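You operate a simulated robot arm through the tools that you are given. There is no shell and no other tool. Be economical: measure what you need, move in short steps, check, and stop when the job is done.

The job below is to be done with a simulated robot arm. You get a single attempt, and the scene is never put back.

JOB
Leak-test the packs in the bubble tank and reject the bubbling one.
Fine: yellow lever tight, pump into the green, then free the lever so the vacuum drops before the lid opens; bubbling pack in the reject tray, the other stays in, lid stays open. Where these are worked on the way, their far stop is far enough and under half their travel is too little: yellow lever.

It is judged by the outcome, as a careful person would: the job done as asked, and still so three seconds after it is handed in. It fails if anything else is knocked over, pushed out of place, dropped, spilled or broken. A push-on lid holds only when it is set on centred and level and pressed home; a screw cap is set on level and turned clockwise until tight.

ROBOT AND FRAMES
A 7-joint arm with a two-finger parallel gripper on a trunk, on a base that drives. Base frame: it is fixed to the floor where the robot stands at the start and does not move with it; the origin is under the middle of the robot, x ahead of it, y to its left, z up; the surface under the hand at the start is at about z = 860. Lengths are in mm, angles in rad, forces in N, time in s.
With the tool pointing down near the work surface it reaches from about 340 to 760 mm from the robot's upright axis, wherever it stands. Its first joint turns from -2.007 to 2.007 rad. Places, roughly: bubble tank [400, -100, 900]; reject tray [400, 1800, 900]; sealed pack [750, 1500, 1000]; tank lid [400, -100, 1000]; tank pump lever [500, 200, 1000]; white lever [500, -400, 900]; yellow lever [500, 100, 1000]. Payload 3.91 kg.
The tool frame sits at the grasp point between the pads (the TCP): z along the fingers, y along the line on which they close. The tips reach 30 mm beyond it. Largest opening 110 mm; finger width 20, thickness 10; the body of the gripper, 48 by 112 mm, starts 55 mm behind the TCP.
Orientation is that of the tool frame in the base frame, as [roll, pitch, yaw] about the fixed x, y, z axes, in that order (R = Rz(yaw) Ry(pitch) Rx(roll)). With the fingers straight down and closing along the base's y, the tool's x points along the base's -x, its y along +y and its z along -z.

CONTROLS
- The arm moves only by the tool jog_arm. Its arguments are lists of equal length, an entry for each row: "delta_pos": the shift along the tool's x, y, z in mm, a list of three; "angular": the turn, a rotation vector about the tool's x, y, z in rad, a list of three; "jaw": the finger opening in mm, from 0 to 110. In form: {"delta_pos": [[dx, dy, dz], ...], "angular": [[wx, wy, wz], ...], "jaw": [jaw, ...]}. A call has 1 to 12 rows; each row is the pose to reach, as a shift and turn from the pose commanded when the call began, along the tool's axes at that moment. A row lasts 0.2 s, in which the tool goes at most 50 mm and 0.15 rad; a call with a longer step from one row to the next is refused whole, and so is a gripper value outside its range. A pose out of reach is approached as far as the arm can. The call stops where the force on the tool passes 40 N (or 10 N more than at its start, if that is more) or the arm is blocked; 0.2 s more then pass. The fingers move at their own pace (about 108 mm/s each) and stop on an object; they squeeze with about 42 N. The grip force told is the motor's: it shows also when the fingers shut on nothing. Time passes only in rows, and 0.2 s behind the last, so rows that repeat a pose let the fingers close. The reply holds the time, the measured pose of the TCP, the force on the tool along the base axes, the opening and the grip force, in the units named above and with some noise, with the torque about the TCP (base axes, N m) and any sound that the robot's microphone picked up.
- Cameras (640 x 400 px; columns grow to the right, rows downward): "scene" is now at [17.7, 119.6, 1620.5]; the picture's right is [-0.38, -0.92, 0.00], its down [-0.60, 0.25, -0.76] and it looks along [0.71, -0.29, -0.65] (base axes); focal length 269 px, centre (320, 200). "wrist" rides on the gripper at [72, 17, -103] in the tool frame; the picture's right is [-0.23, 0.97, 0.00], its down [-0.76, -0.18, -0.62] and it looks along [-0.61, -0.14, 0.78] (tool axes); focal length 222 px, centre (320, 200). There is no depth. A picture from a camera that has moved, and an enlarged one, comes with that camera's place and axes in the base frame and with its lens.
- get_image(camera): a new picture of that camera. No time passes.
- raise_lower(by): slides the trunk up (or, below 0, down) by that many mm; the arm and the scene camera ride with it, the base frame stays. It gives what a move gives, with no picture.
- base_move(legs): drives the robot by 1 to 6 legs, each [ahead, turn to the left] in mm and rad, along the robot's own axes; the way and the turn of a leg run together, so that a leg with both is an arc; at most 1500 mm and 3.142 rad a leg. The arm and the cameras ride along, it lands a little off, and it stops where it bumps. It gives what a move gives.
- aim_head(pan, tilt): turns the head with the scene camera to pan (to the left, within 2.705 rad either way) and tilt (down, from -0.506 to 1.204), counted from straight ahead of the robot. It gives what a move gives.
- inspect(camera, box): a new picture of the part [left, top, right, bottom] of that camera's present view, enlarged. No time passes.
- finish_job(): hands the job in; it is judged then, once.

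Work in short steps. Places have to be worked out from the pictures, the camera data and where the tool is seen: move nearer, look again, correct. Check each grasp and each placing, and mend what went wrong. You have 120 turns and 98 pictures in all, those below and enlarged ones among them. Open the gripper and draw the arm clear of the work before you hand the job in, unless the task says otherwise; then end with one line.

The tools are called after ">>>" by a JSON object that holds its "fn" and its "kwargs". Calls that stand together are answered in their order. jog_arm: Moves the arm, as the interface text tells. Its arguments: {"type":"object","properties":{"delta_pos":{"type":"array","items":{"type":"array","items":{"type":"number"}}},"angular":{"type":"array","items":{"type":"array","items":{"type":"number"}}},"jaw":{"type":"array","items":{"type":"number"}}},"required":["delta_pos","angular","jaw"]} The other tools are called the same way: raise_lower (by) slides the trunk up or down; base_move (legs) drives the base; aim_head (pan, tilt) turns the head that bears the scene camera; get_image (camera) takes a picture; inspect (camera, box) takes an enlarged picture of a part of a camera's view; finish_job () hands the job in.

At the start:

```text
t: 0.0
position: [387.1, 97.5, 1441.3]
orientation: [3.14, -0.001, 3.14]
wrist_force: [-0.7, 0.2, 0.0]
wrist_torque: [-0.02, -0.01, 0.01]
gripper_width: 110.1
grasp_force: 0.0
trunk travel left (down, up): [-725.0, 265.0]
robot x, y, heading: [0.1, -0.1, 0.004]
head pan, tilt: [-0.393, 0.702]
```

scene: 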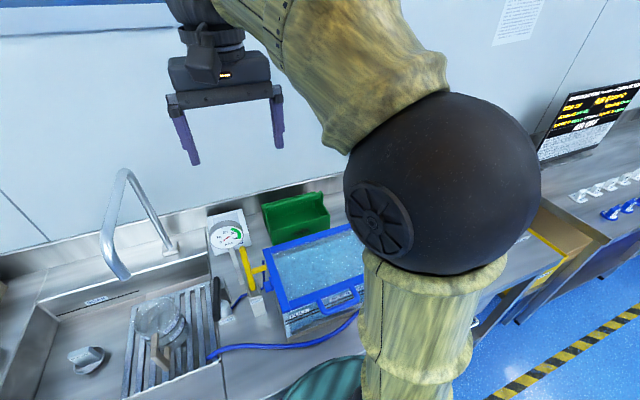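
wrist: 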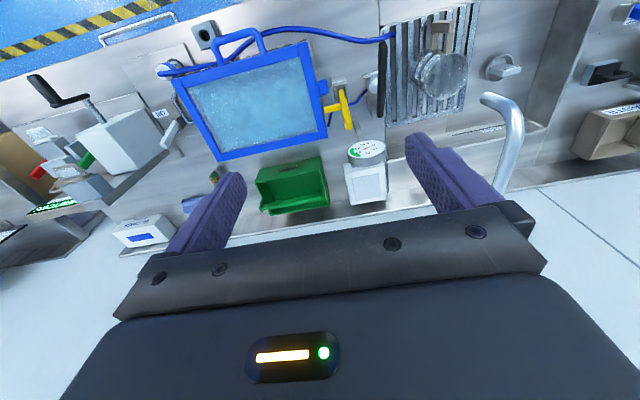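

The arm hides part of the scene view, so I start with enlarged looks at the wrist view and the tank area.

>>> {"fn": "inspect", "kwargs": {"camera": "wrist", "box": [100, 10, 400, 230]}}

>>> {"fn": "inspect", "kwargs": {"camera": "scene", "box": [130, 180, 380, 370]}}

>>> {"fn": "aim_head", "kwargs": {"pan": 1.2, "tilt": 0.5}}

>>> {"fn": "get_image", "kwargs": {"camera": "scene"}}

```text
1.82 times, centred on (250, 120) of wrist
camera zoom: at [313.4, 114.5, 1546.7], right [0.23, 0.97, 0.0], down [0.76, -0.18, 0.62], along [0.61, -0.14, -0.78], focal length 404 px, centre (447, 346)
```

zoom: 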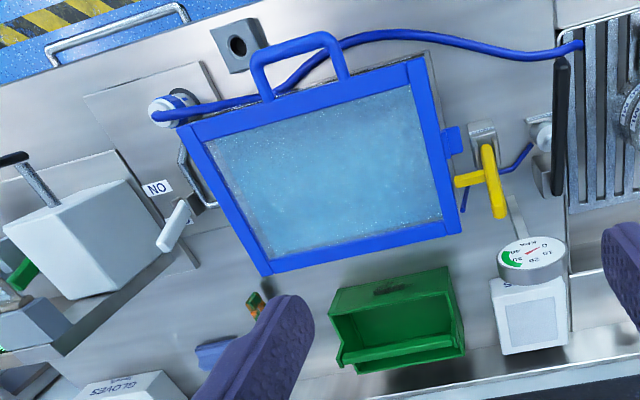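

```text
2.11 times, centred on (255, 275) of scene
camera zoom: at [17.7, 119.6, 1620.5], right [-0.38, -0.92, 0.0], down [-0.6, 0.25, -0.76], along [0.71, -0.29, -0.65], focal length 566 px, centre (457, 42)
```

zoom: 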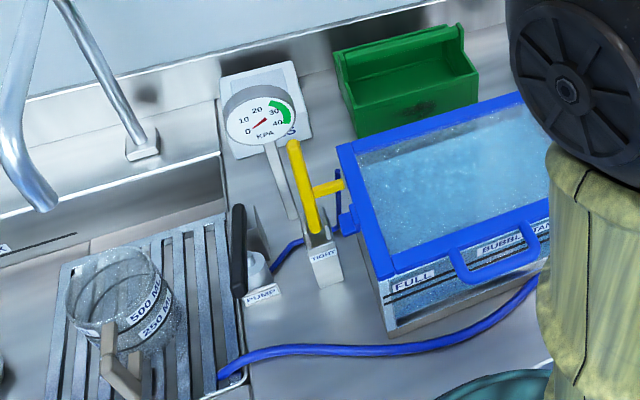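

```text
t: 1.7
position: [385.8, 96.2, 1442.5]
orientation: [3.14, 0.0, -3.14]
wrist_force: [0.5, -0.3, 0.2]
wrist_torque: [-0.01, -0.02, -0.03]
gripper_width: 110.1
grasp_force: 0.1
trunk travel left (down, up): [-725.0, 265.0]
robot x, y, heading: [-2.3, 0.8, -0.003]
head pan, tilt: [1.201, 0.499]
```

```text
93 pictures are left
camera scene: at [-27.7, 236.9, 1638.4], right [0.93, -0.36, 0.0], down [-0.17, -0.45, -0.88], along [0.32, 0.82, -0.48], focal length 269 px, centre (320, 200)
```

scene: 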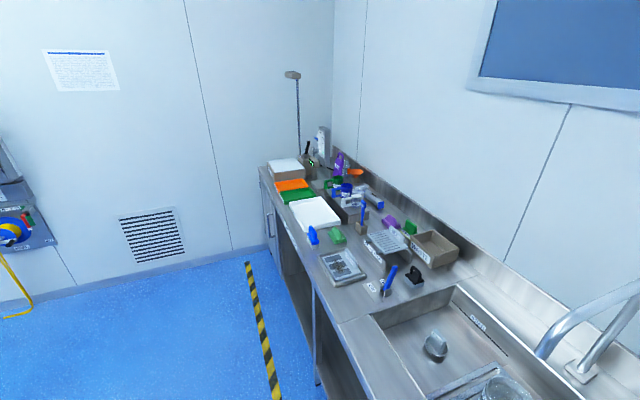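

I zoom in on the left counter to find the reject tray and any labels.

>>> {"fn": "inspect", "kwargs": {"camera": "scene", "box": [250, 120, 400, 220]}}

>>> {"fn": "inspect", "kwargs": {"camera": "scene", "box": [320, 180, 480, 300]}}

```text
4.00 times, centred on (325, 170) of scene
camera zoom: at [-27.7, 236.9, 1638.4], right [0.93, -0.36, 0.0], down [-0.17, -0.45, -0.88], along [0.32, 0.82, -0.48], focal length 1076 px, centre (300, 320)
```

zoom: 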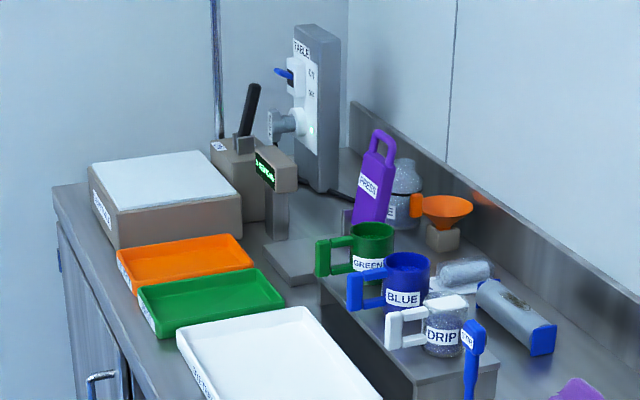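

```text
3.33 times, centred on (400, 240) of scene
camera zoom: at [-27.7, 236.9, 1638.4], right [0.93, -0.36, 0.0], down [-0.17, -0.45, -0.88], along [0.32, 0.82, -0.48], focal length 897 px, centre (53, 67)
```

zoom: 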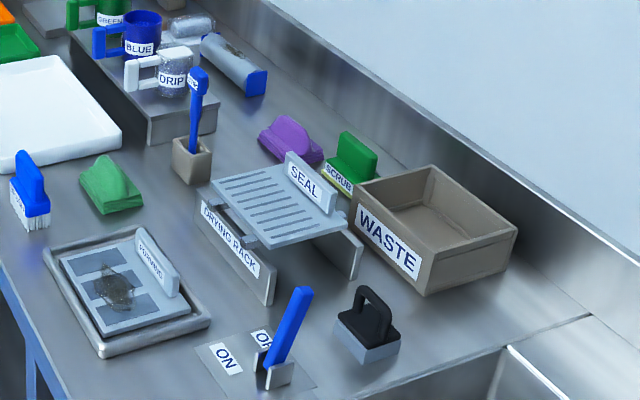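

The orange tray sits near [385,1790], so it's likely the reject tray; I'll read its label later. Now I take a close look at the levers and gauge from the wrist camera and by aiming the head back.

>>> {"fn": "inspect", "kwargs": {"camera": "wrist", "box": [290, 50, 410, 220]}}

>>> {"fn": "aim_head", "kwargs": {"pan": -0.2, "tilt": 0.9}}

>>> {"fn": "get_image", "kwargs": {"camera": "scene"}}

```text
2.35 times, centred on (350, 135) of wrist
camera zoom: at [313.4, 114.5, 1546.7], right [0.23, 0.97, 0.0], down [0.76, -0.18, 0.62], along [0.61, -0.14, -0.78], focal length 523 px, centre (249, 353)
```

zoom: 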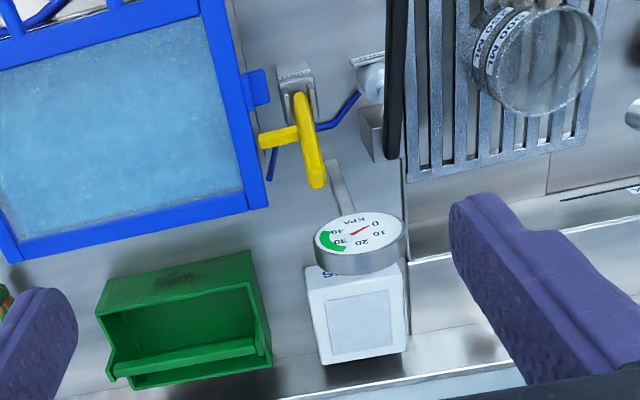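

```text
t: 3.2
position: [386.9, 96.1, 1442.1]
orientation: [3.141, -0.002, 3.141]
wrist_force: [0.1, -0.1, 0.3]
wrist_torque: [-0.01, -0.01, -0.02]
gripper_width: 110.1
grasp_force: 0.0
trunk travel left (down, up): [-725.0, 265.0]
robot x, y, heading: [-2.6, -1.5, 0.005]
head pan, tilt: [-0.201, 0.901]
```

```text
89 pictures are left
camera scene: at [13.3, 137.1, 1604.6], right [-0.2, -0.98, 0.0], down [-0.77, 0.16, -0.62], along [0.61, -0.12, -0.78], focal length 269 px, centre (320, 200)
```

scene: 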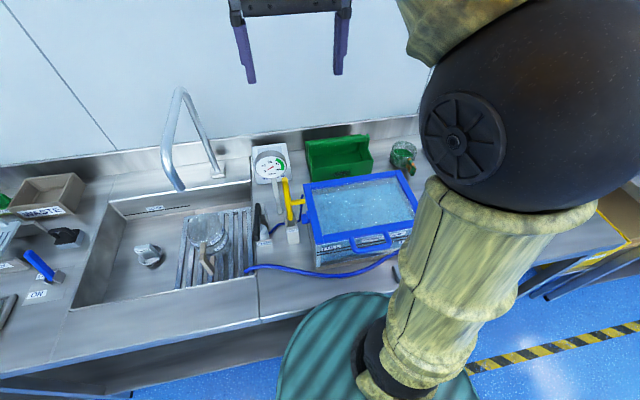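

>>> {"fn": "inspect", "kwargs": {"camera": "scene", "box": [235, 130, 425, 290]}}

>>> {"fn": "inspect", "kwargs": {"camera": "scene", "box": [250, 140, 320, 250]}}

```text
2.50 times, centred on (330, 210) of scene
camera zoom: at [13.3, 137.1, 1604.6], right [-0.2, -0.98, 0.0], down [-0.77, 0.16, -0.62], along [0.61, -0.12, -0.78], focal length 673 px, centre (295, 175)
```

zoom: 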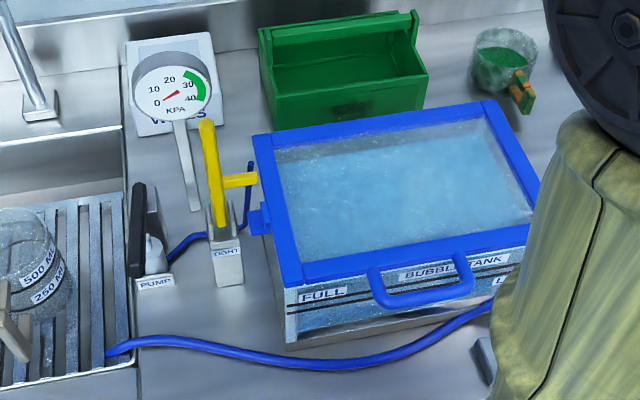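

```text
3.64 times, centred on (285, 195) of scene
camera zoom: at [13.3, 137.1, 1604.6], right [-0.2, -0.98, 0.0], down [-0.77, 0.16, -0.62], along [0.61, -0.12, -0.78], focal length 978 px, centre (447, 218)
```

zoom: 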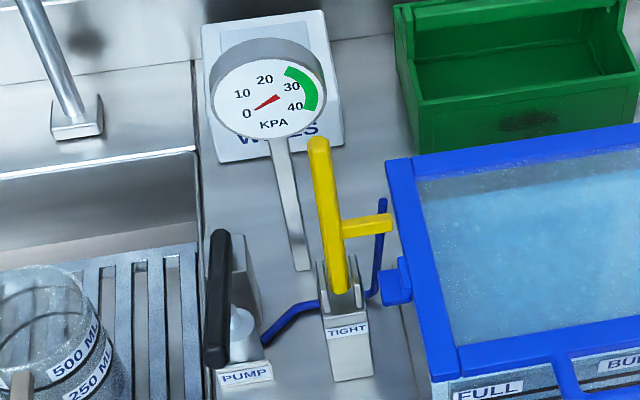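

Triangulating: the yellow lever's pivot is near (447,137,980), with its top at about (497,135,1091), leaning away from its TIGHT label. The pump handle runs from about (535,227,963) to (371,226,1032), and the gauge is near (547,165,1106). I'll come down above the lever with the jaw partly closed and look.

>>> {"fn": "jog_arm", "kwargs": {"delta_pos": [[-15, 6, 40], [-30, 12, 80], [-45, 18, 120], [-60, 24, 160], [-75, 30, 200], [-90, 36, 240], [-98, 39, 265]], "angular": [[0, 0, 0], [0, 0, 0], [0, 0, 0], [0, 0, 0], [0, 0, 0], [0, 0, 0], [0, 0, 0]], "jaw": [110, 90, 70, 50, 50, 50, 50]}}

>>> {"fn": "get_image", "kwargs": {"camera": "wrist"}}

>>> {"fn": "get_image", "kwargs": {"camera": "scene"}}

```text
t: 4.8
position: [482.5, 136.5, 1176.0]
orientation: [3.141, 0.001, 3.141]
wrist_force: [0.2, 0.6, 0.3]
wrist_torque: [-0.03, -0.02, -0.02]
gripper_width: 50.1
grasp_force: 0.0
trunk travel left (down, up): [-725.0, 265.0]
robot x, y, heading: [-0.2, 0.2, -0.004]
head pan, tilt: [-0.201, 0.901]
```

```text
86 pictures are left
camera wrist: at [409.1, 153.4, 1280.0], right [0.23, 0.97, 0.0], down [0.76, -0.18, 0.62], along [0.61, -0.14, -0.78], focal length 222 px, centre (320, 200)
```

wrist: 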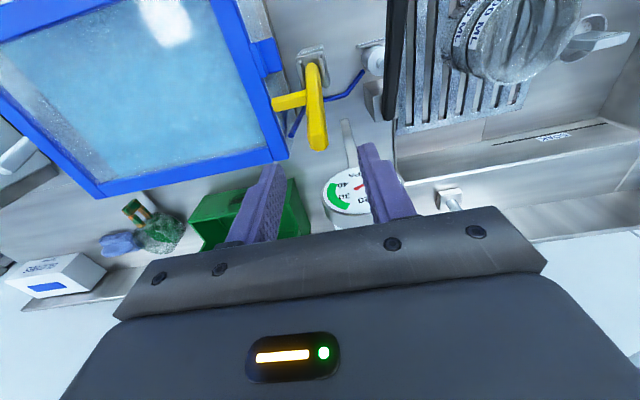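

```text
85 pictures are left
camera scene: at [13.7, 137.3, 1604.5], right [-0.2, -0.98, 0.0], down [-0.77, 0.16, -0.62], along [0.61, -0.12, -0.78], focal length 269 px, centre (320, 200)
```

scene: 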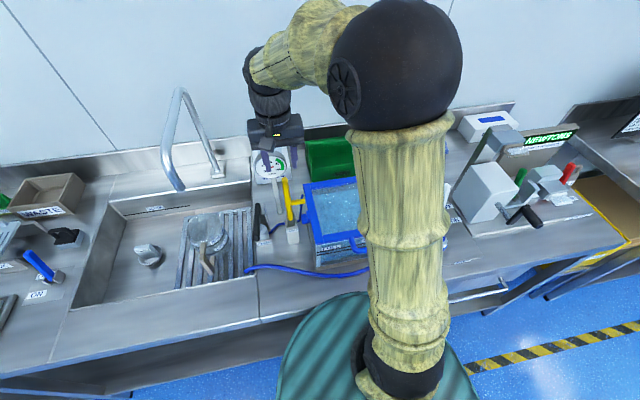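

Lever top re-measured at about (497,131,1091). I descend to straddle it and grip just below the top.

>>> {"fn": "jog_arm", "kwargs": {"delta_pos": [[-4, -2, 30], [-7, -4, 60], [-8, -5, 85], [-8, -5, 95], [-8, -5, 95], [-8, -5, 95]], "angular": [[0, 0, 0], [0, 0, 0], [0, 0, 0], [0, 0, 0], [0, 0, 0], [0, 0, 0]], "jaw": [50, 50, 50, 50, 30, 10]}}

>>> {"fn": "get_image", "kwargs": {"camera": "wrist"}}

```text
t: 6.2
position: [492.3, 134.7, 1081.5]
orientation: [3.141, 0.0, -3.141]
wrist_force: [1.2, 8.6, -0.6]
wrist_torque: [0.13, -0.09, -0.13]
gripper_width: 15.7
grasp_force: 44.8
trunk travel left (down, up): [-725.0, 265.0]
robot x, y, heading: [-0.5, 2.8, 0.003]
head pan, tilt: [-0.201, 0.901]
```

```text
84 pictures are left
camera wrist: at [419.6, 151.0, 1186.4], right [0.23, 0.97, 0.0], down [0.76, -0.18, 0.62], along [0.61, -0.14, -0.78], focal length 222 px, centre (320, 200)
```

wrist: 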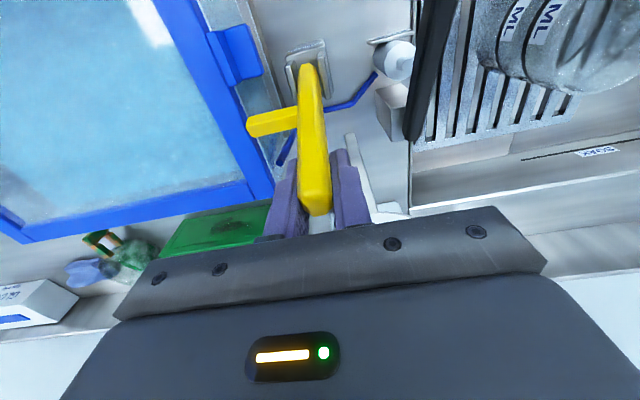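

The lever is held (opening 15.7). I pull it toward the robot along its arc, watching the force.

>>> {"fn": "jog_arm", "kwargs": {"delta_pos": [[9, 2, -3.5], [18, 2, -6.3], [28, 2, -8], [37, 2, -9.3]], "angular": [[0, 0, 0], [0, 0, 0], [0, 0, 0], [0, 0, 0]], "jaw": [10, 10, 10, 10]}}

>>> {"fn": "get_image", "kwargs": {"camera": "wrist"}}

```text
t: 7.2
position: [458.1, 133.5, 1091.7]
orientation: [-3.14, -0.002, 3.141]
wrist_force: [11.6, 6.0, -9.6]
wrist_torque: [0.27, -1.34, 0.02]
gripper_width: 15.8
grasp_force: 44.5
trunk travel left (down, up): [-725.0, 265.0]
robot x, y, heading: [-1.3, -2.9, -0.003]
head pan, tilt: [-0.201, 0.901]
```

```text
83 pictures are left
camera wrist: at [384.6, 151.2, 1196.7], right [0.23, 0.97, 0.0], down [0.76, -0.18, 0.62], along [0.61, -0.14, -0.78], focal length 222 px, centre (320, 200)
```

wrist: 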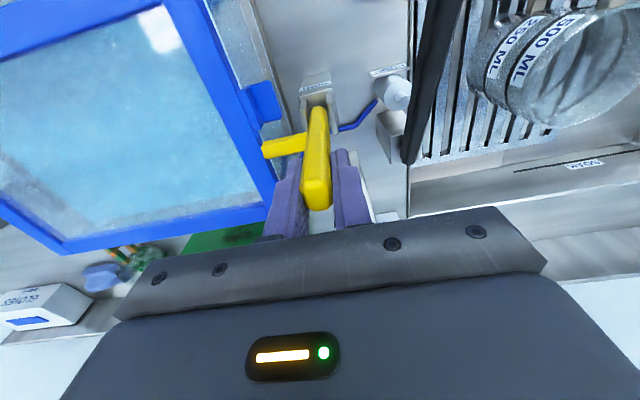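

The lever is turning with moderate resistance. I continue along the arc, slightly lower.

>>> {"fn": "jog_arm", "kwargs": {"delta_pos": [[10, 1, 1.5], [19.3, 1, 3], [29, 1, 4.5], [38.3, 1, 7], [47.5, 1, 10], [56.4, 1, 14], [65, 1, 19], [72.9, 1, 24]], "angular": [[0, 0, 0], [0, 0, 0], [0, 0, 0], [0, 0, 0], [0, 0, 0], [0, 0, 0], [0, 0, 0], [0, 0, 0]], "jaw": [10, 10, 10, 10, 10, 10, 10, 10]}}

>>> {"fn": "get_image", "kwargs": {"camera": "wrist"}}

```text
t: 9.0
position: [381.6, 134.4, 1065.5]
orientation: [3.141, -0.002, 3.141]
wrist_force: [10.2, 0.7, 2.6]
wrist_torque: [-0.17, -1.15, -0.03]
gripper_width: 15.9
grasp_force: 44.7
trunk travel left (down, up): [-725.0, 265.0]
robot x, y, heading: [1.9, -1.7, 0.002]
head pan, tilt: [-0.201, 0.901]
```

```text
82 pictures are left
camera wrist: at [309.7, 151.0, 1171.3], right [0.23, 0.97, 0.0], down [0.76, -0.18, 0.62], along [0.61, -0.14, -0.78], focal length 222 px, centre (320, 200)
```

wrist: 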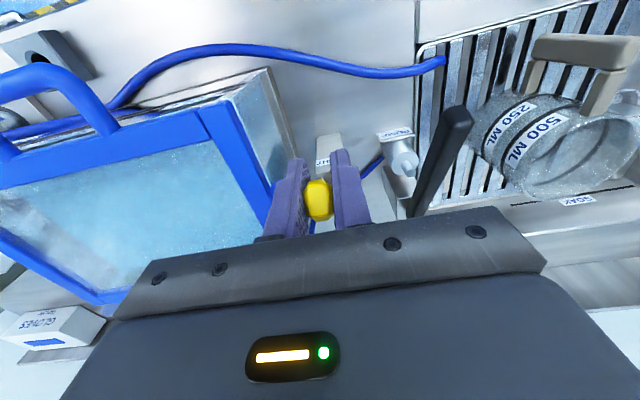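

Still swinging freely. Continue further toward its far stop.

>>> {"fn": "jog_arm", "kwargs": {"delta_pos": [[7.5, 0, 6], [14.6, 0, 12.7], [21, 0, 20], [26.8, 0, 27.7], [32, 0, 36], [36.2, 0, 44.7], [40, 0, 53], [42.8, 0, 62]], "angular": [[0, 0, 0], [0, 0, 0], [0, 0, 0], [0, 0, 0], [0, 0, 0], [0, 0, 0], [0, 0, 0], [0, 0, 0]], "jaw": [10, 10, 10, 10, 10, 10, 10, 10]}}

>>> {"fn": "get_image", "kwargs": {"camera": "wrist"}}

>>> {"fn": "get_image", "kwargs": {"camera": "scene"}}

```text
t: 10.6
position: [345.5, 131.0, 1019.9]
orientation: [3.135, 0.015, 3.14]
wrist_force: [-3.9, -7.3, 27.1]
wrist_torque: [0.38, -1.01, -0.2]
gripper_width: 10.2
grasp_force: 0.0
trunk travel left (down, up): [-725.0, 265.0]
robot x, y, heading: [-1.9, 0.6, -0.0]
head pan, tilt: [-0.201, 0.901]
stopped in row 8: the force on the tool passed its limit at 53 N (the readings are from after the stop); the commanded pose is now the measured one
```

```text
81 pictures are left
camera wrist: at [270.0, 149.8, 1124.5], right [0.23, 0.97, 0.01], down [0.75, -0.18, 0.63], along [0.62, -0.14, -0.77], focal length 222 px, centre (320, 200)
```

wrist: 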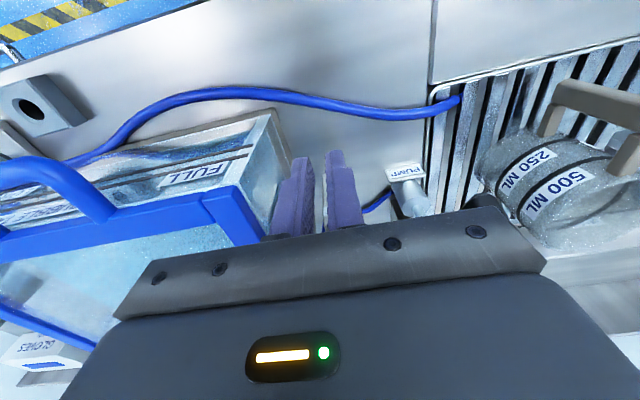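

```text
80 pictures are left
camera scene: at [10.5, 135.2, 1605.0], right [-0.2, -0.98, 0.0], down [-0.77, 0.16, -0.62], along [0.61, -0.12, -0.78], focal length 269 px, centre (320, 200)
```

scene: 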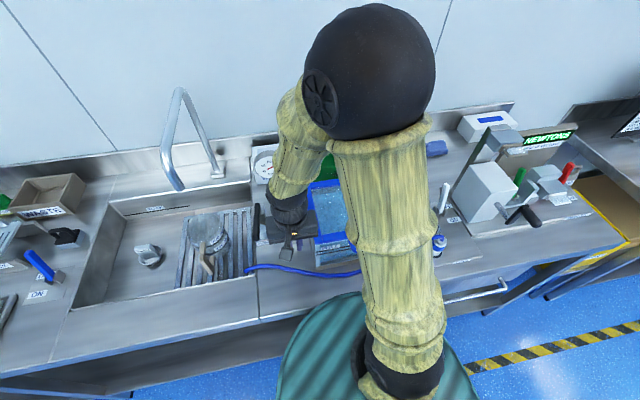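

The lever likely met its stop and slipped out of the fingers. I rise and look.

>>> {"fn": "jog_arm", "kwargs": {"delta_pos": [[3, 0, -40], [3, 0, -80], [3, 0, -120], [3, 0, -160]], "angular": [[0, 0, 0], [0, 0, 0], [0, 0, 0], [0, 0, 0]], "jaw": [30, 40, 40, 40]}}

>>> {"fn": "get_image", "kwargs": {"camera": "wrist"}}

>>> {"fn": "inspect", "kwargs": {"camera": "scene", "box": [235, 130, 425, 290]}}

```text
t: 11.6
position: [341.1, 133.7, 1178.7]
orientation: [3.139, 0.009, 3.141]
wrist_force: [0.6, -0.1, 0.6]
wrist_torque: [-0.04, 0.0, 0.0]
gripper_width: 40.3
grasp_force: 0.1
trunk travel left (down, up): [-725.0, 265.0]
robot x, y, heading: [0.3, -1.2, 0.0]
head pan, tilt: [-0.201, 0.901]
```

```text
79 pictures are left
camera wrist: at [266.5, 150.6, 1282.5], right [0.23, 0.97, 0.01], down [0.76, -0.18, 0.63], along [0.61, -0.14, -0.78], focal length 222 px, centre (320, 200)
```

wrist: 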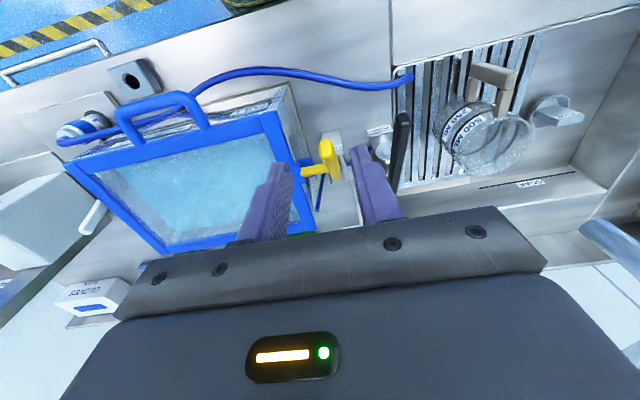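

```text
2.50 times, centred on (330, 210) of scene
camera zoom: at [12.7, 137.0, 1604.5], right [-0.2, -0.98, 0.0], down [-0.77, 0.16, -0.62], along [0.61, -0.12, -0.78], focal length 673 px, centre (295, 175)
```

zoom: 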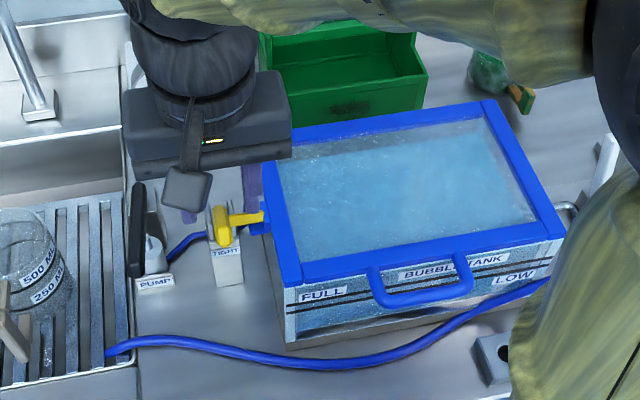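

The lever now leans about 40° toward the robot. I'll check whether that's its stop by pressing down on it near the tip with closed fingers.

>>> {"fn": "jog_arm", "kwargs": {"delta_pos": [[-25, 0, 0], [-47, 0, 0], [-47, 0, 35], [-47, 0, 65], [-47, 0, 80], [-47, 0, 88], [-47, 0, 96], [-47, 0, 104], [-47, 0, 112], [-47, 0, 120]], "angular": [[0, 0, 0], [0, 0, 0], [0, 0, 0], [0, 0, 0], [0, 0, 0], [0, 0, 0], [0, 0, 0], [0, 0, 0], [0, 0, 0], [0, 0, 0]], "jaw": [20, 0, 0, 0, 0, 0, 0, 0, 0, 0]}}

>>> {"fn": "get_image", "kwargs": {"camera": "wrist"}}

```text
t: 13.0
position: [397.2, 136.0, 1097.0]
orientation: [3.129, 0.039, 3.139]
wrist_force: [6.9, -1.9, 4.8]
wrist_torque: [-0.05, -0.16, 0.03]
gripper_width: 0.0
grasp_force: 37.4
trunk travel left (down, up): [-725.0, 265.0]
robot x, y, heading: [0.3, 2.1, 0.002]
head pan, tilt: [-0.201, 0.901]
stopped in row 6: the force on the tool passed its limit at 135 N (the readings are from after the stop); the commanded pose is now the measured one
```

```text
77 pictures are left
camera wrist: at [320.4, 152.2, 1198.7], right [0.23, 0.97, 0.02], down [0.74, -0.19, 0.65], along [0.64, -0.13, -0.76], focal length 222 px, centre (320, 200)
```

wrist: 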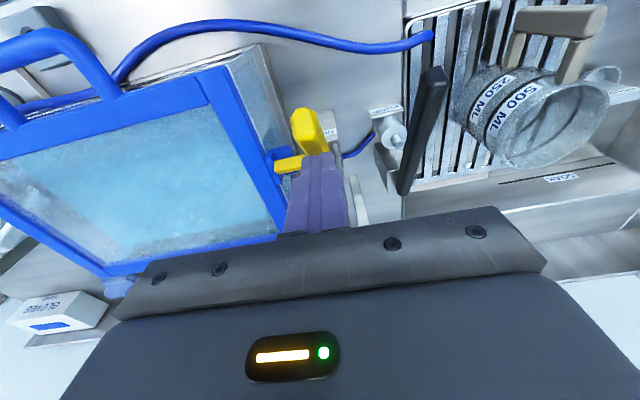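

A hard stop: the lever is fully over at about -44°. Next I go above the near end of the pump handle.

>>> {"fn": "jog_arm", "kwargs": {"delta_pos": [[0, 0, -40], [0, 0, -70], [10, 45, -70], [15, 88, -70], [15, 88, -70]], "angular": [[0, 0, 0], [0, 0, 0], [0, 0.02, 0], [0, 0.04, 0], [0, 0.04, 0]], "jaw": [0, 0, 0, 0, 0]}}

>>> {"fn": "get_image", "kwargs": {"camera": "wrist"}}

>>> {"fn": "inspect", "kwargs": {"camera": "scene", "box": [235, 130, 425, 290]}}

```text
t: 14.2
position: [379.8, 222.0, 1168.0]
orientation: [3.13, -0.006, 3.139]
wrist_force: [0.0, -0.3, 0.5]
wrist_torque: [0.0, -0.04, 0.02]
gripper_width: 0.0
grasp_force: 37.8
trunk travel left (down, up): [-725.0, 265.0]
robot x, y, heading: [-1.1, 1.1, 0.003]
head pan, tilt: [-0.201, 0.901]
```

```text
76 pictures are left
camera wrist: at [306.8, 238.3, 1273.5], right [0.23, 0.97, 0.01], down [0.77, -0.19, 0.62], along [0.6, -0.13, -0.79], focal length 222 px, centre (320, 200)
```

wrist: 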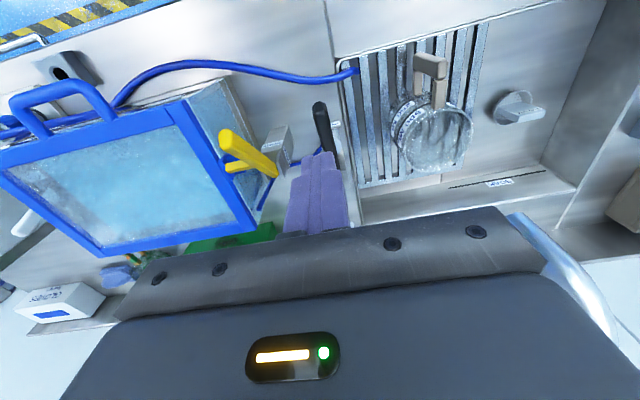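

```text
2.50 times, centred on (330, 210) of scene
camera zoom: at [13.3, 136.6, 1604.6], right [-0.2, -0.98, 0.0], down [-0.77, 0.16, -0.62], along [0.61, -0.12, -0.78], focal length 673 px, centre (295, 175)
```

zoom: 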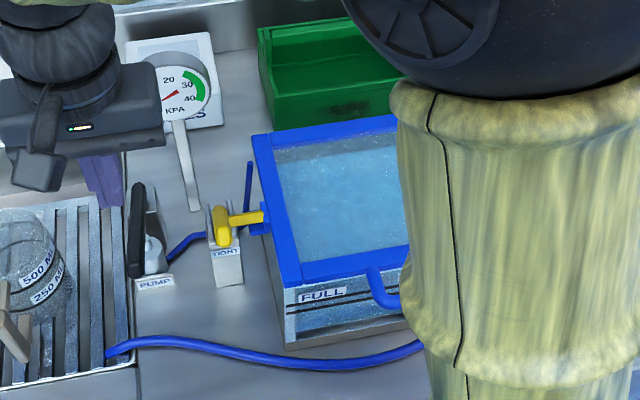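

Handle end is at about (370,226,1032). I press it down at x≈388 gradually.

>>> {"fn": "jog_arm", "kwargs": {"delta_pos": [[-4, 2, 40], [-8, 4, 80], [-8, 4, 95], [-8, 4, 105], [-8, 4, 113], [-8, 4, 121], [-8, 4, 129], [-8, 4, 137], [-8, 4, 145], [-8, 4, 153]], "angular": [[0, 0, 0], [0, 0, 0], [0, 0, 0], [0, 0, 0], [0, 0, 0], [0, 0, 0], [0, 0, 0], [0, 0, 0], [0, 0, 0], [0, 0, 0]], "jaw": [0, 0, 0, 0, 0, 0, 0, 0, 0, 0]}}

>>> {"fn": "inspect", "kwargs": {"camera": "scene", "box": [235, 130, 425, 290]}}

```text
t: 16.4
position: [384.1, 229.1, 1013.1]
orientation: [3.131, -0.006, 3.139]
wrist_force: [-0.3, -1.0, -0.2]
wrist_torque: [0.01, 0.01, -0.01]
gripper_width: 0.1
grasp_force: 37.6
trunk travel left (down, up): [-725.0, 265.0]
robot x, y, heading: [0.2, 0.6, 0.0]
head pan, tilt: [-0.201, 0.901]
```

```text
2.50 times, centred on (330, 210) of scene
camera zoom: at [13.7, 137.2, 1604.5], right [-0.2, -0.98, 0.0], down [-0.77, 0.16, -0.62], along [0.61, -0.12, -0.78], focal length 673 px, centre (295, 175)
```

zoom: 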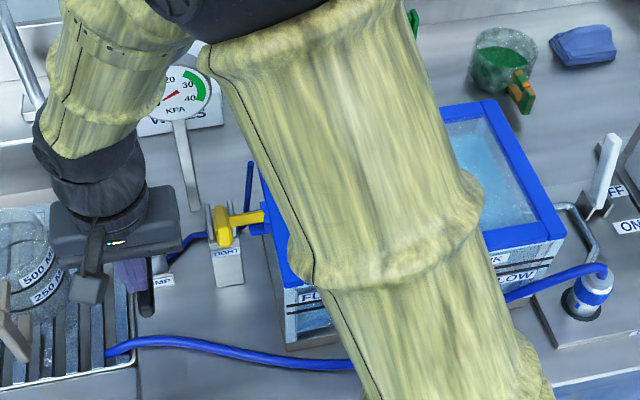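

No force, but the handle seems to have moved. Checking closely.

>>> {"fn": "get_image", "kwargs": {"camera": "wrist"}}

>>> {"fn": "inspect", "kwargs": {"camera": "scene", "box": [250, 150, 320, 260]}}

```text
73 pictures are left
camera wrist: at [312.5, 245.3, 1118.9], right [0.23, 0.97, 0.01], down [0.77, -0.19, 0.62], along [0.6, -0.13, -0.79], focal length 222 px, centre (320, 200)
```

wrist: 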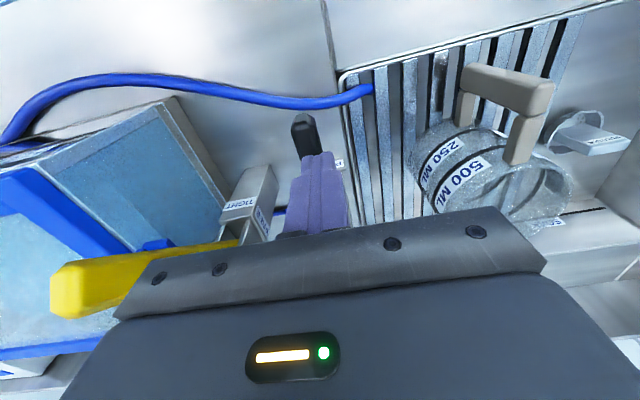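

```text
3.64 times, centred on (285, 205) of scene
camera zoom: at [13.7, 137.2, 1604.5], right [-0.2, -0.98, 0.0], down [-0.77, 0.16, -0.62], along [0.61, -0.12, -0.78], focal length 978 px, centre (447, 182)
```

zoom: 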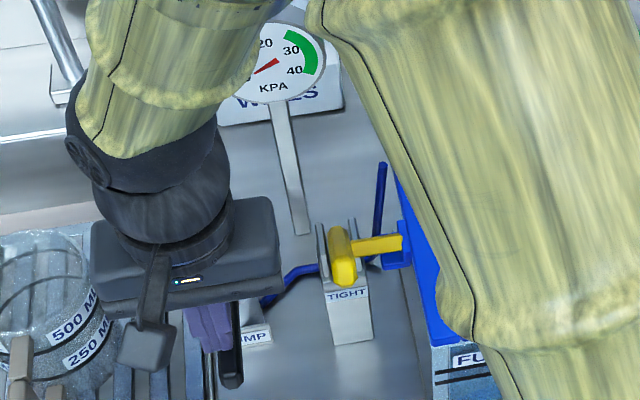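

The handle end dropped about 50 mm with little resistance. I continue down to find the stop.

>>> {"fn": "jog_arm", "kwargs": {"delta_pos": [[0, 0, 8], [0, 0, 16], [0, 0, 24], [0, 0, 32], [0, 0, 40], [0, 0, 48], [0, 0, 56]], "angular": [[0, 0, 0], [0, 0, 0], [0, 0, 0], [0, 0, 0], [0, 0, 0], [0, 0, 0], [0, 0, 0]], "jaw": [0, 0, 0, 0, 0, 0, 0]}}

>>> {"fn": "inspect", "kwargs": {"camera": "scene", "box": [250, 150, 320, 260]}}

```text
t: 17.3
position: [385.8, 229.7, 992.1]
orientation: [3.125, 0.004, 3.138]
wrist_force: [-8.2, -6.9, 31.1]
wrist_torque: [-0.26, -0.07, 0.04]
gripper_width: 0.3
grasp_force: 37.4
trunk travel left (down, up): [-725.0, 265.0]
robot x, y, heading: [-0.5, 1.8, 0.0]
head pan, tilt: [-0.201, 0.901]
stopped in row 4: the force on the tool passed its limit at 49 N (the readings are from after the stop); the commanded pose is now the measured one
```

```text
3.64 times, centred on (285, 205) of scene
camera zoom: at [9.8, 134.8, 1605.3], right [-0.2, -0.98, 0.0], down [-0.77, 0.16, -0.62], along [0.61, -0.12, -0.78], focal length 978 px, centre (447, 182)
```

zoom: 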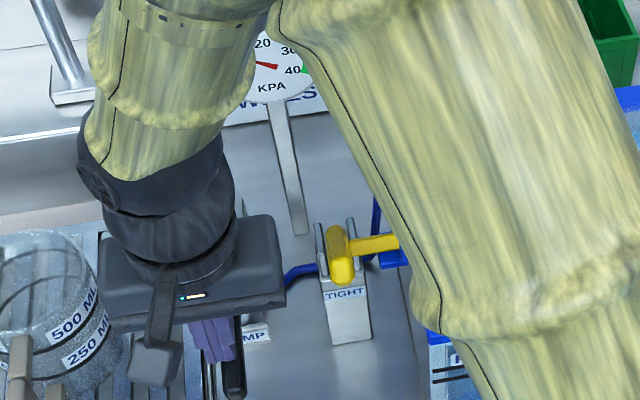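

Stop reached and the gauge needle moved: one stroke counted. I lift up to see whether the handle springs back, and read the gauge.

>>> {"fn": "jog_arm", "kwargs": {"delta_pos": [[0, 0, -40], [0, 0, -80], [0, 0, -120], [0, 0, -150]], "angular": [[0, 0, 0], [0, 0, 0], [0, 0, 0], [0, 0, 0]], "jaw": [0, 0, 0, 0]}}

>>> {"fn": "inspect", "kwargs": {"camera": "scene", "box": [250, 150, 320, 260]}}

>>> {"fn": "get_image", "kwargs": {"camera": "wrist"}}

```text
t: 18.3
position: [386.9, 227.7, 1140.9]
orientation: [3.127, 0.0, 3.138]
wrist_force: [-0.3, 0.5, -0.2]
wrist_torque: [-0.05, -0.01, 0.03]
gripper_width: 0.0
grasp_force: 37.8
trunk travel left (down, up): [-725.0, 265.0]
robot x, y, heading: [-0.8, 4.3, 0.0]
head pan, tilt: [-0.201, 0.901]
```

```text
3.64 times, centred on (285, 205) of scene
camera zoom: at [13.4, 137.0, 1604.5], right [-0.2, -0.98, 0.0], down [-0.77, 0.16, -0.62], along [0.61, -0.12, -0.78], focal length 978 px, centre (447, 182)
```

zoom: 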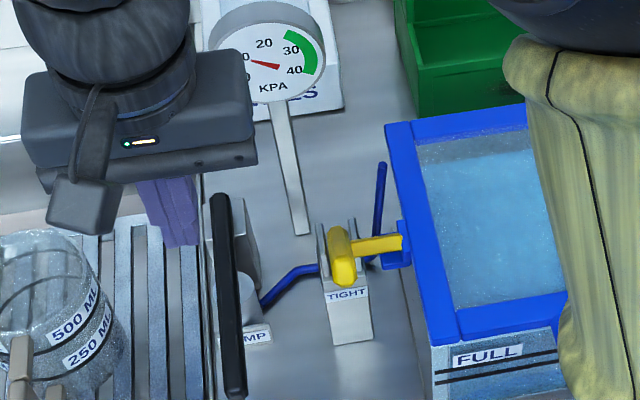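

```text
69 pictures are left
camera wrist: at [312.8, 242.7, 1246.0], right [0.23, 0.97, 0.02], down [0.76, -0.19, 0.62], along [0.61, -0.13, -0.78], focal length 222 px, centre (320, 200)
```

wrist: 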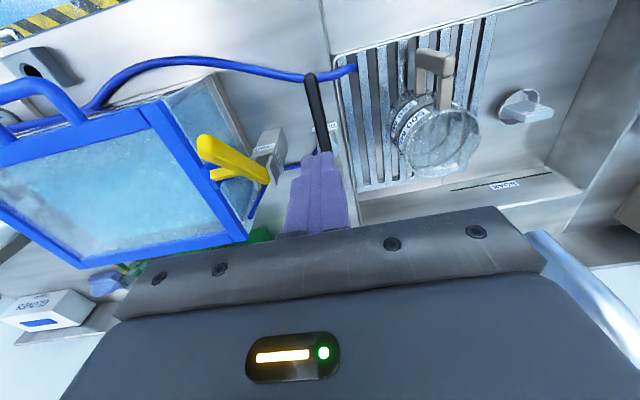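

The handle stays down, and the gauge reads about 11 kPa. The pump doesn't spring back, so I'll grip the handle near its end and stroke it up and down (pivot near x=526, z=950).

>>> {"fn": "jog_arm", "kwargs": {"delta_pos": [[5, 0, 40], [11, 0, 80], [11, 0, 120], [11, 0, 155], [11, 0, 175], [11, 0, 183], [11, 0, 183], [11, 0, 183]], "angular": [[0, 0, 0], [0, 0, 0], [0, 0, 0], [0, 0, 0], [0, 0, 0], [0, 0, 0], [0, 0, 0], [0, 0, 0]], "jaw": [30, 50, 50, 50, 50, 50, 30, 5]}}

>>> {"fn": "get_image", "kwargs": {"camera": "wrist"}}

```text
t: 20.1
position: [375.4, 222.8, 956.8]
orientation: [3.129, -0.002, 3.137]
wrist_force: [2.2, -27.2, -0.3]
wrist_torque: [-0.7, -0.02, 0.58]
gripper_width: 15.7
grasp_force: 45.0
trunk travel left (down, up): [-725.0, 265.0]
robot x, y, heading: [0.3, 0.3, 0.002]
head pan, tilt: [-0.201, 0.901]
```

```text
68 pictures are left
camera wrist: at [303.5, 240.1, 1062.6], right [0.23, 0.97, 0.01], down [0.76, -0.19, 0.62], along [0.6, -0.13, -0.79], focal length 222 px, centre (320, 200)
```

wrist: 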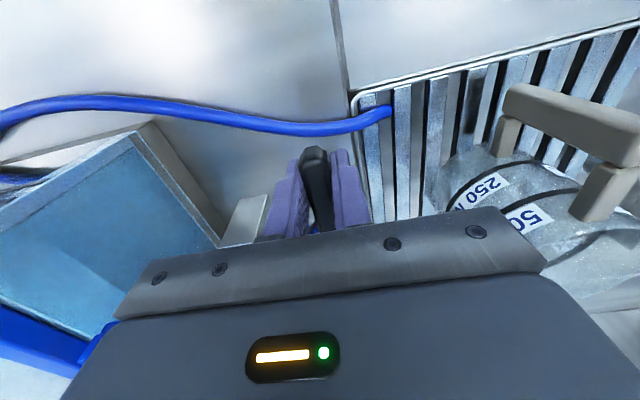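

Gripped. I relieve the side force and raise the handle along its arc.

>>> {"fn": "jog_arm", "kwargs": {"delta_pos": [[0, -5, 0], [-0.5, -5, -12], [-2, -5, -24], [-5, -5, -37], [-9, -5, -49], [-13, -5, -59], [-17, -5, -67]], "angular": [[0, 0, 0], [0, 0, 0], [0, 0, 0], [0, 0, 0], [0, 0, 0], [0, 0, 0], [0, 0, 0]], "jaw": [5, 5, 5, 5, 5, 5, 5]}}

>>> {"fn": "inspect", "kwargs": {"camera": "scene", "box": [250, 150, 320, 260]}}

```text
t: 21.7
position: [392.4, 224.2, 1024.0]
orientation: [3.125, 0.001, 3.14]
wrist_force: [-15.4, -7.3, -4.2]
wrist_torque: [-0.82, 1.42, -0.44]
gripper_width: 15.8
grasp_force: 45.5
trunk travel left (down, up): [-725.0, 265.0]
robot x, y, heading: [2.7, 0.8, -0.002]
head pan, tilt: [-0.201, 0.901]
```

```text
3.64 times, centred on (285, 205) of scene
camera zoom: at [11.2, 135.9, 1604.7], right [-0.2, -0.98, 0.0], down [-0.77, 0.16, -0.62], along [0.61, -0.12, -0.78], focal length 978 px, centre (447, 182)
```

zoom: 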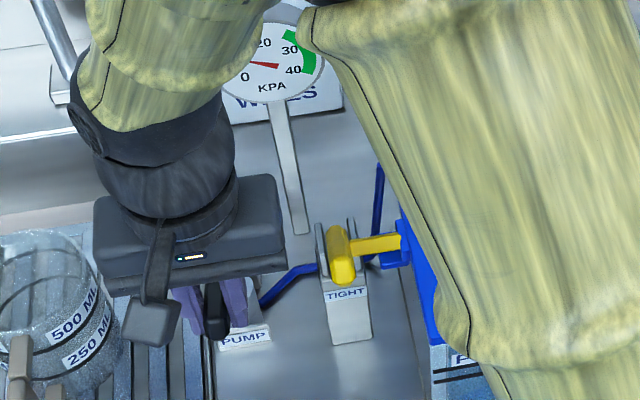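

Handle is up. I do one full stroke down and back up, then read the gauge.

>>> {"fn": "jog_arm", "kwargs": {"delta_pos": [[5, -2, 12], [9, -2, 24], [13, -2, 38], [16, -2, 52], [17, -2, 68], [17, -2, 70], [16, -2, 56], [14, -2, 42], [10, -2, 28], [5, -2, 14], [0, -2, 0], [0, -2, 0]], "angular": [[0, 0, 0], [0, 0, 0], [0, 0, 0], [0, 0, 0], [0, 0, 0], [0, 0, 0], [0, 0, 0], [0, 0, 0], [0, 0, 0], [0, 0, 0], [0, 0, 0], [0, 0, 0]], "jaw": [5, 5, 5, 5, 5, 5, 5, 5, 5, 5, 5, 5]}}

>>> {"fn": "inspect", "kwargs": {"camera": "scene", "box": [250, 140, 330, 190]}}

```text
t: 24.3
position: [392.1, 223.2, 1022.8]
orientation: [3.124, 0.002, 3.139]
wrist_force: [-16.4, 7.0, -2.3]
wrist_torque: [-0.66, 1.37, -0.49]
gripper_width: 15.6
grasp_force: 44.5
trunk travel left (down, up): [-725.0, 265.0]
robot x, y, heading: [0.3, 0.8, 0.003]
head pan, tilt: [-0.201, 0.901]
```

```text
8.00 times, centred on (290, 165) of scene
camera zoom: at [11.0, 138.5, 1604.5], right [-0.2, -0.98, 0.0], down [-0.77, 0.16, -0.62], along [0.61, -0.12, -0.78], focal length 2152 px, centre (560, 480)
```

zoom: 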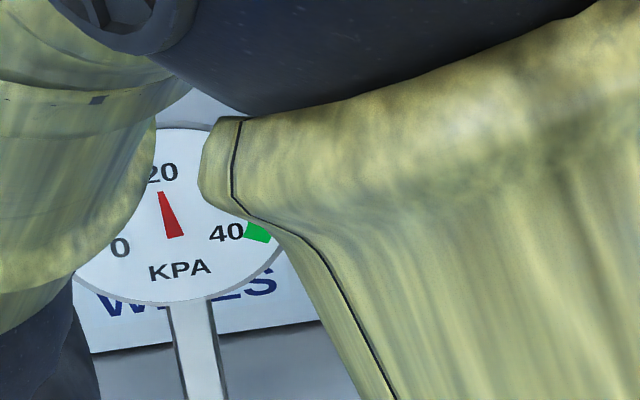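

Gauge is about 20 kPa. One more stroke.

>>> {"fn": "jog_arm", "kwargs": {"delta_pos": [[5, 0, 12], [9, 0, 24], [13, 0, 38], [16, 0, 52], [17, 0, 68], [17, 0, 70], [16, 0, 56], [14, 0, 42], [10, 0, 28], [5, 0, 14], [0, 0, 0], [0, 0, 0]], "angular": [[0, 0, 0], [0, 0, 0], [0, 0, 0], [0, 0, 0], [0, 0, 0], [0, 0, 0], [0, 0, 0], [0, 0, 0], [0, 0, 0], [0, 0, 0], [0, 0, 0], [0, 0, 0]], "jaw": [5, 5, 5, 5, 5, 5, 5, 5, 5, 5, 5, 5]}}

>>> {"fn": "inspect", "kwargs": {"camera": "scene", "box": [250, 140, 330, 190]}}

```text
t: 26.9
position: [392.3, 222.6, 1024.8]
orientation: [3.127, 0.002, 3.139]
wrist_force: [-12.9, 0.8, -4.4]
wrist_torque: [-0.78, 1.37, -0.49]
gripper_width: 15.5
grasp_force: 44.8
trunk travel left (down, up): [-725.0, 265.0]
robot x, y, heading: [3.0, 1.5, 0.002]
head pan, tilt: [-0.201, 0.901]
```

```text
8.00 times, centred on (290, 165) of scene
camera zoom: at [12.0, 137.5, 1604.6], right [-0.2, -0.98, 0.0], down [-0.77, 0.16, -0.62], along [0.61, -0.12, -0.78], focal length 2152 px, centre (560, 480)
```

zoom: 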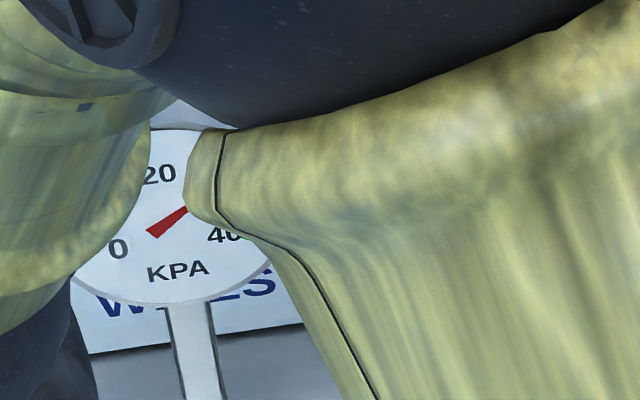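

The needle points to roughly 30. I release the handle and raise to see the gauge and the tank clearly.

>>> {"fn": "jog_arm", "kwargs": {"delta_pos": [[0, 0, 0], [0, 0, -40], [0, 0, -85], [0, 0, -130], [0, -40, -160], [0, -75, -190]], "angular": [[0, 0, 0], [0, 0, 0], [0, 0, 0], [0, 0, 0], [0, 0, 0], [0, 0, 0]], "jaw": [45, 45, 45, 45, 45, 45]}}

>>> {"fn": "get_image", "kwargs": {"camera": "wrist"}}

>>> {"fn": "inspect", "kwargs": {"camera": "scene", "box": [235, 130, 425, 290]}}

```text
t: 28.3
position: [391.5, 144.8, 1215.0]
orientation: [3.124, 0.002, 3.14]
wrist_force: [-0.4, 0.1, 0.3]
wrist_torque: [-0.02, 0.0, 0.0]
gripper_width: 44.9
grasp_force: 0.0
trunk travel left (down, up): [-725.0, 265.0]
robot x, y, heading: [0.2, 0.6, 0.003]
head pan, tilt: [-0.201, 0.901]
```

```text
64 pictures are left
camera wrist: at [318.8, 160.7, 1320.3], right [0.23, 0.97, 0.02], down [0.76, -0.19, 0.62], along [0.61, -0.13, -0.78], focal length 222 px, centre (320, 200)
```

wrist: 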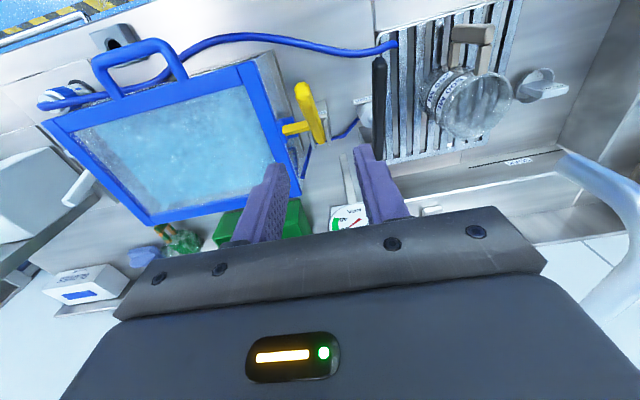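

```text
2.50 times, centred on (330, 210) of scene
camera zoom: at [12.8, 136.2, 1604.6], right [-0.2, -0.98, 0.0], down [-0.77, 0.16, -0.62], along [0.61, -0.12, -0.78], focal length 673 px, centre (295, 175)
```

zoom: 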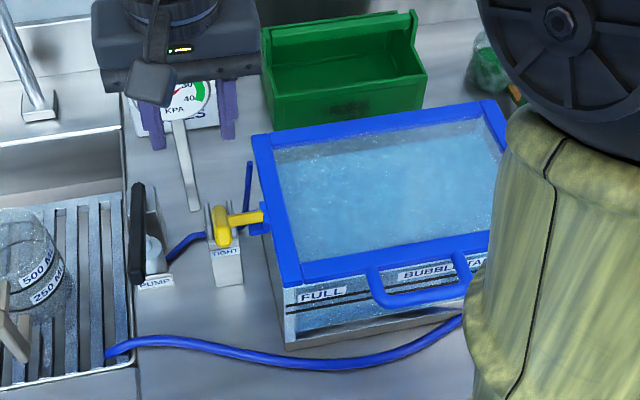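

Zooming in on the gauge and on the tank for bubbles.

>>> {"fn": "inspect", "kwargs": {"camera": "wrist", "box": [310, 190, 390, 240]}}

>>> {"fn": "inspect", "kwargs": {"camera": "wrist", "box": [50, 50, 310, 220]}}

>>> {"fn": "inspect", "kwargs": {"camera": "scene", "box": [305, 165, 385, 245]}}

```text
8.00 times, centred on (350, 215) of wrist
camera zoom: at [318.8, 160.7, 1320.3], right [0.23, 0.97, 0.02], down [0.76, -0.19, 0.62], along [0.61, -0.13, -0.78], focal length 1777 px, centre (80, 80)
```

zoom: 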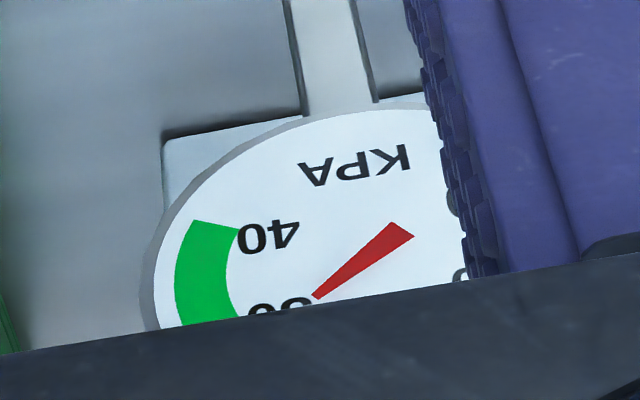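

```text
2.35 times, centred on (180, 135) of wrist
camera zoom: at [318.8, 160.7, 1320.3], right [0.23, 0.97, 0.02], down [0.76, -0.19, 0.62], along [0.61, -0.13, -0.78], focal length 523 px, centre (649, 353)
```

zoom: 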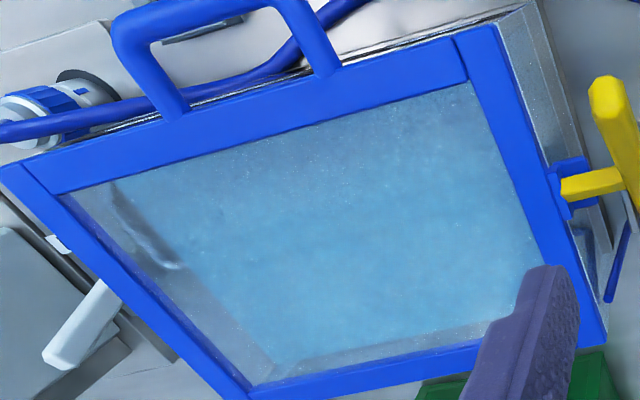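

```text
5.00 times, centred on (345, 205) of scene
camera zoom: at [12.8, 136.2, 1604.6], right [-0.2, -0.98, 0.0], down [-0.77, 0.16, -0.62], along [0.61, -0.12, -0.78], focal length 1345 px, centre (195, 175)
```

zoom: 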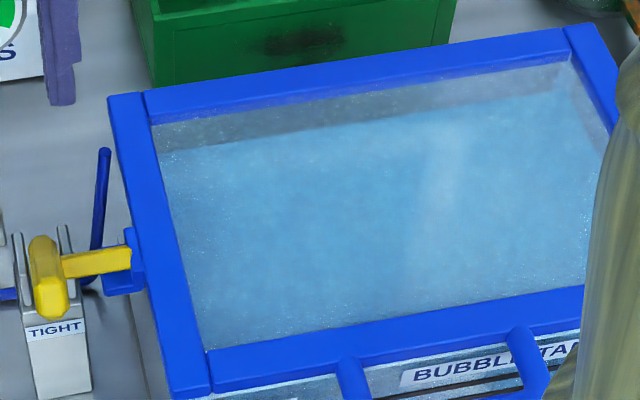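

The needle is at about 30, near the green. I move the gripper over the tank's front for a closer look through the lid, which also uncovers the gauge.

>>> {"fn": "jog_arm", "kwargs": {"delta_pos": [[10, -45, 0], [20, -90, 0], [30, -135, 0], [40, -180, 15], [46, -225, 40], [46, -235, 70], [46, -235, 85]], "angular": [[0, 0, 0], [0, 0, 0], [0, 0, 0], [0, 0, 0], [0, 0, 0], [0, 0, 0], [0, 0, 0]], "jaw": [20, 0, 0, 0, 0, 0, 0]}}

>>> {"fn": "get_image", "kwargs": {"camera": "wrist"}}

>>> {"fn": "inspect", "kwargs": {"camera": "scene", "box": [235, 130, 425, 290]}}

```text
refused: row 5 steps farther than a row can; nothing moved
```

```text
59 pictures are left
camera wrist: at [318.8, 160.7, 1320.3], right [0.23, 0.97, 0.02], down [0.76, -0.19, 0.62], along [0.61, -0.13, -0.78], focal length 222 px, centre (320, 200)
```

wrist: 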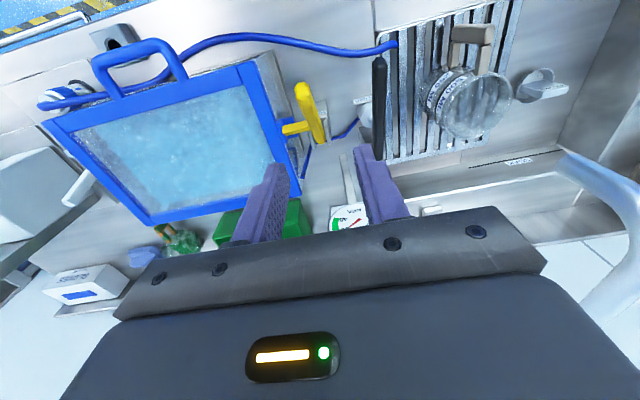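

```text
2.50 times, centred on (330, 210) of scene
camera zoom: at [12.8, 136.2, 1604.6], right [-0.2, -0.98, 0.0], down [-0.77, 0.16, -0.62], along [0.61, -0.12, -0.78], focal length 673 px, centre (295, 175)
```

zoom: 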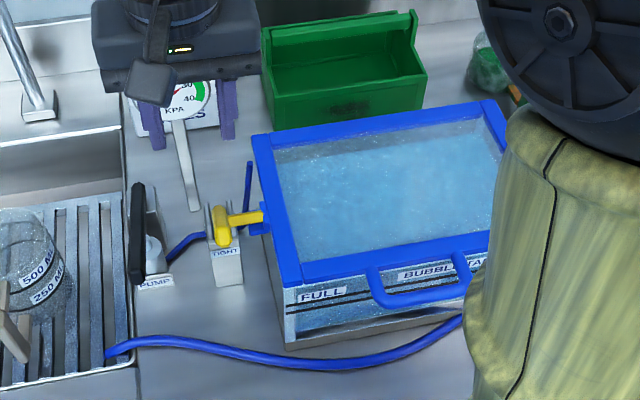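

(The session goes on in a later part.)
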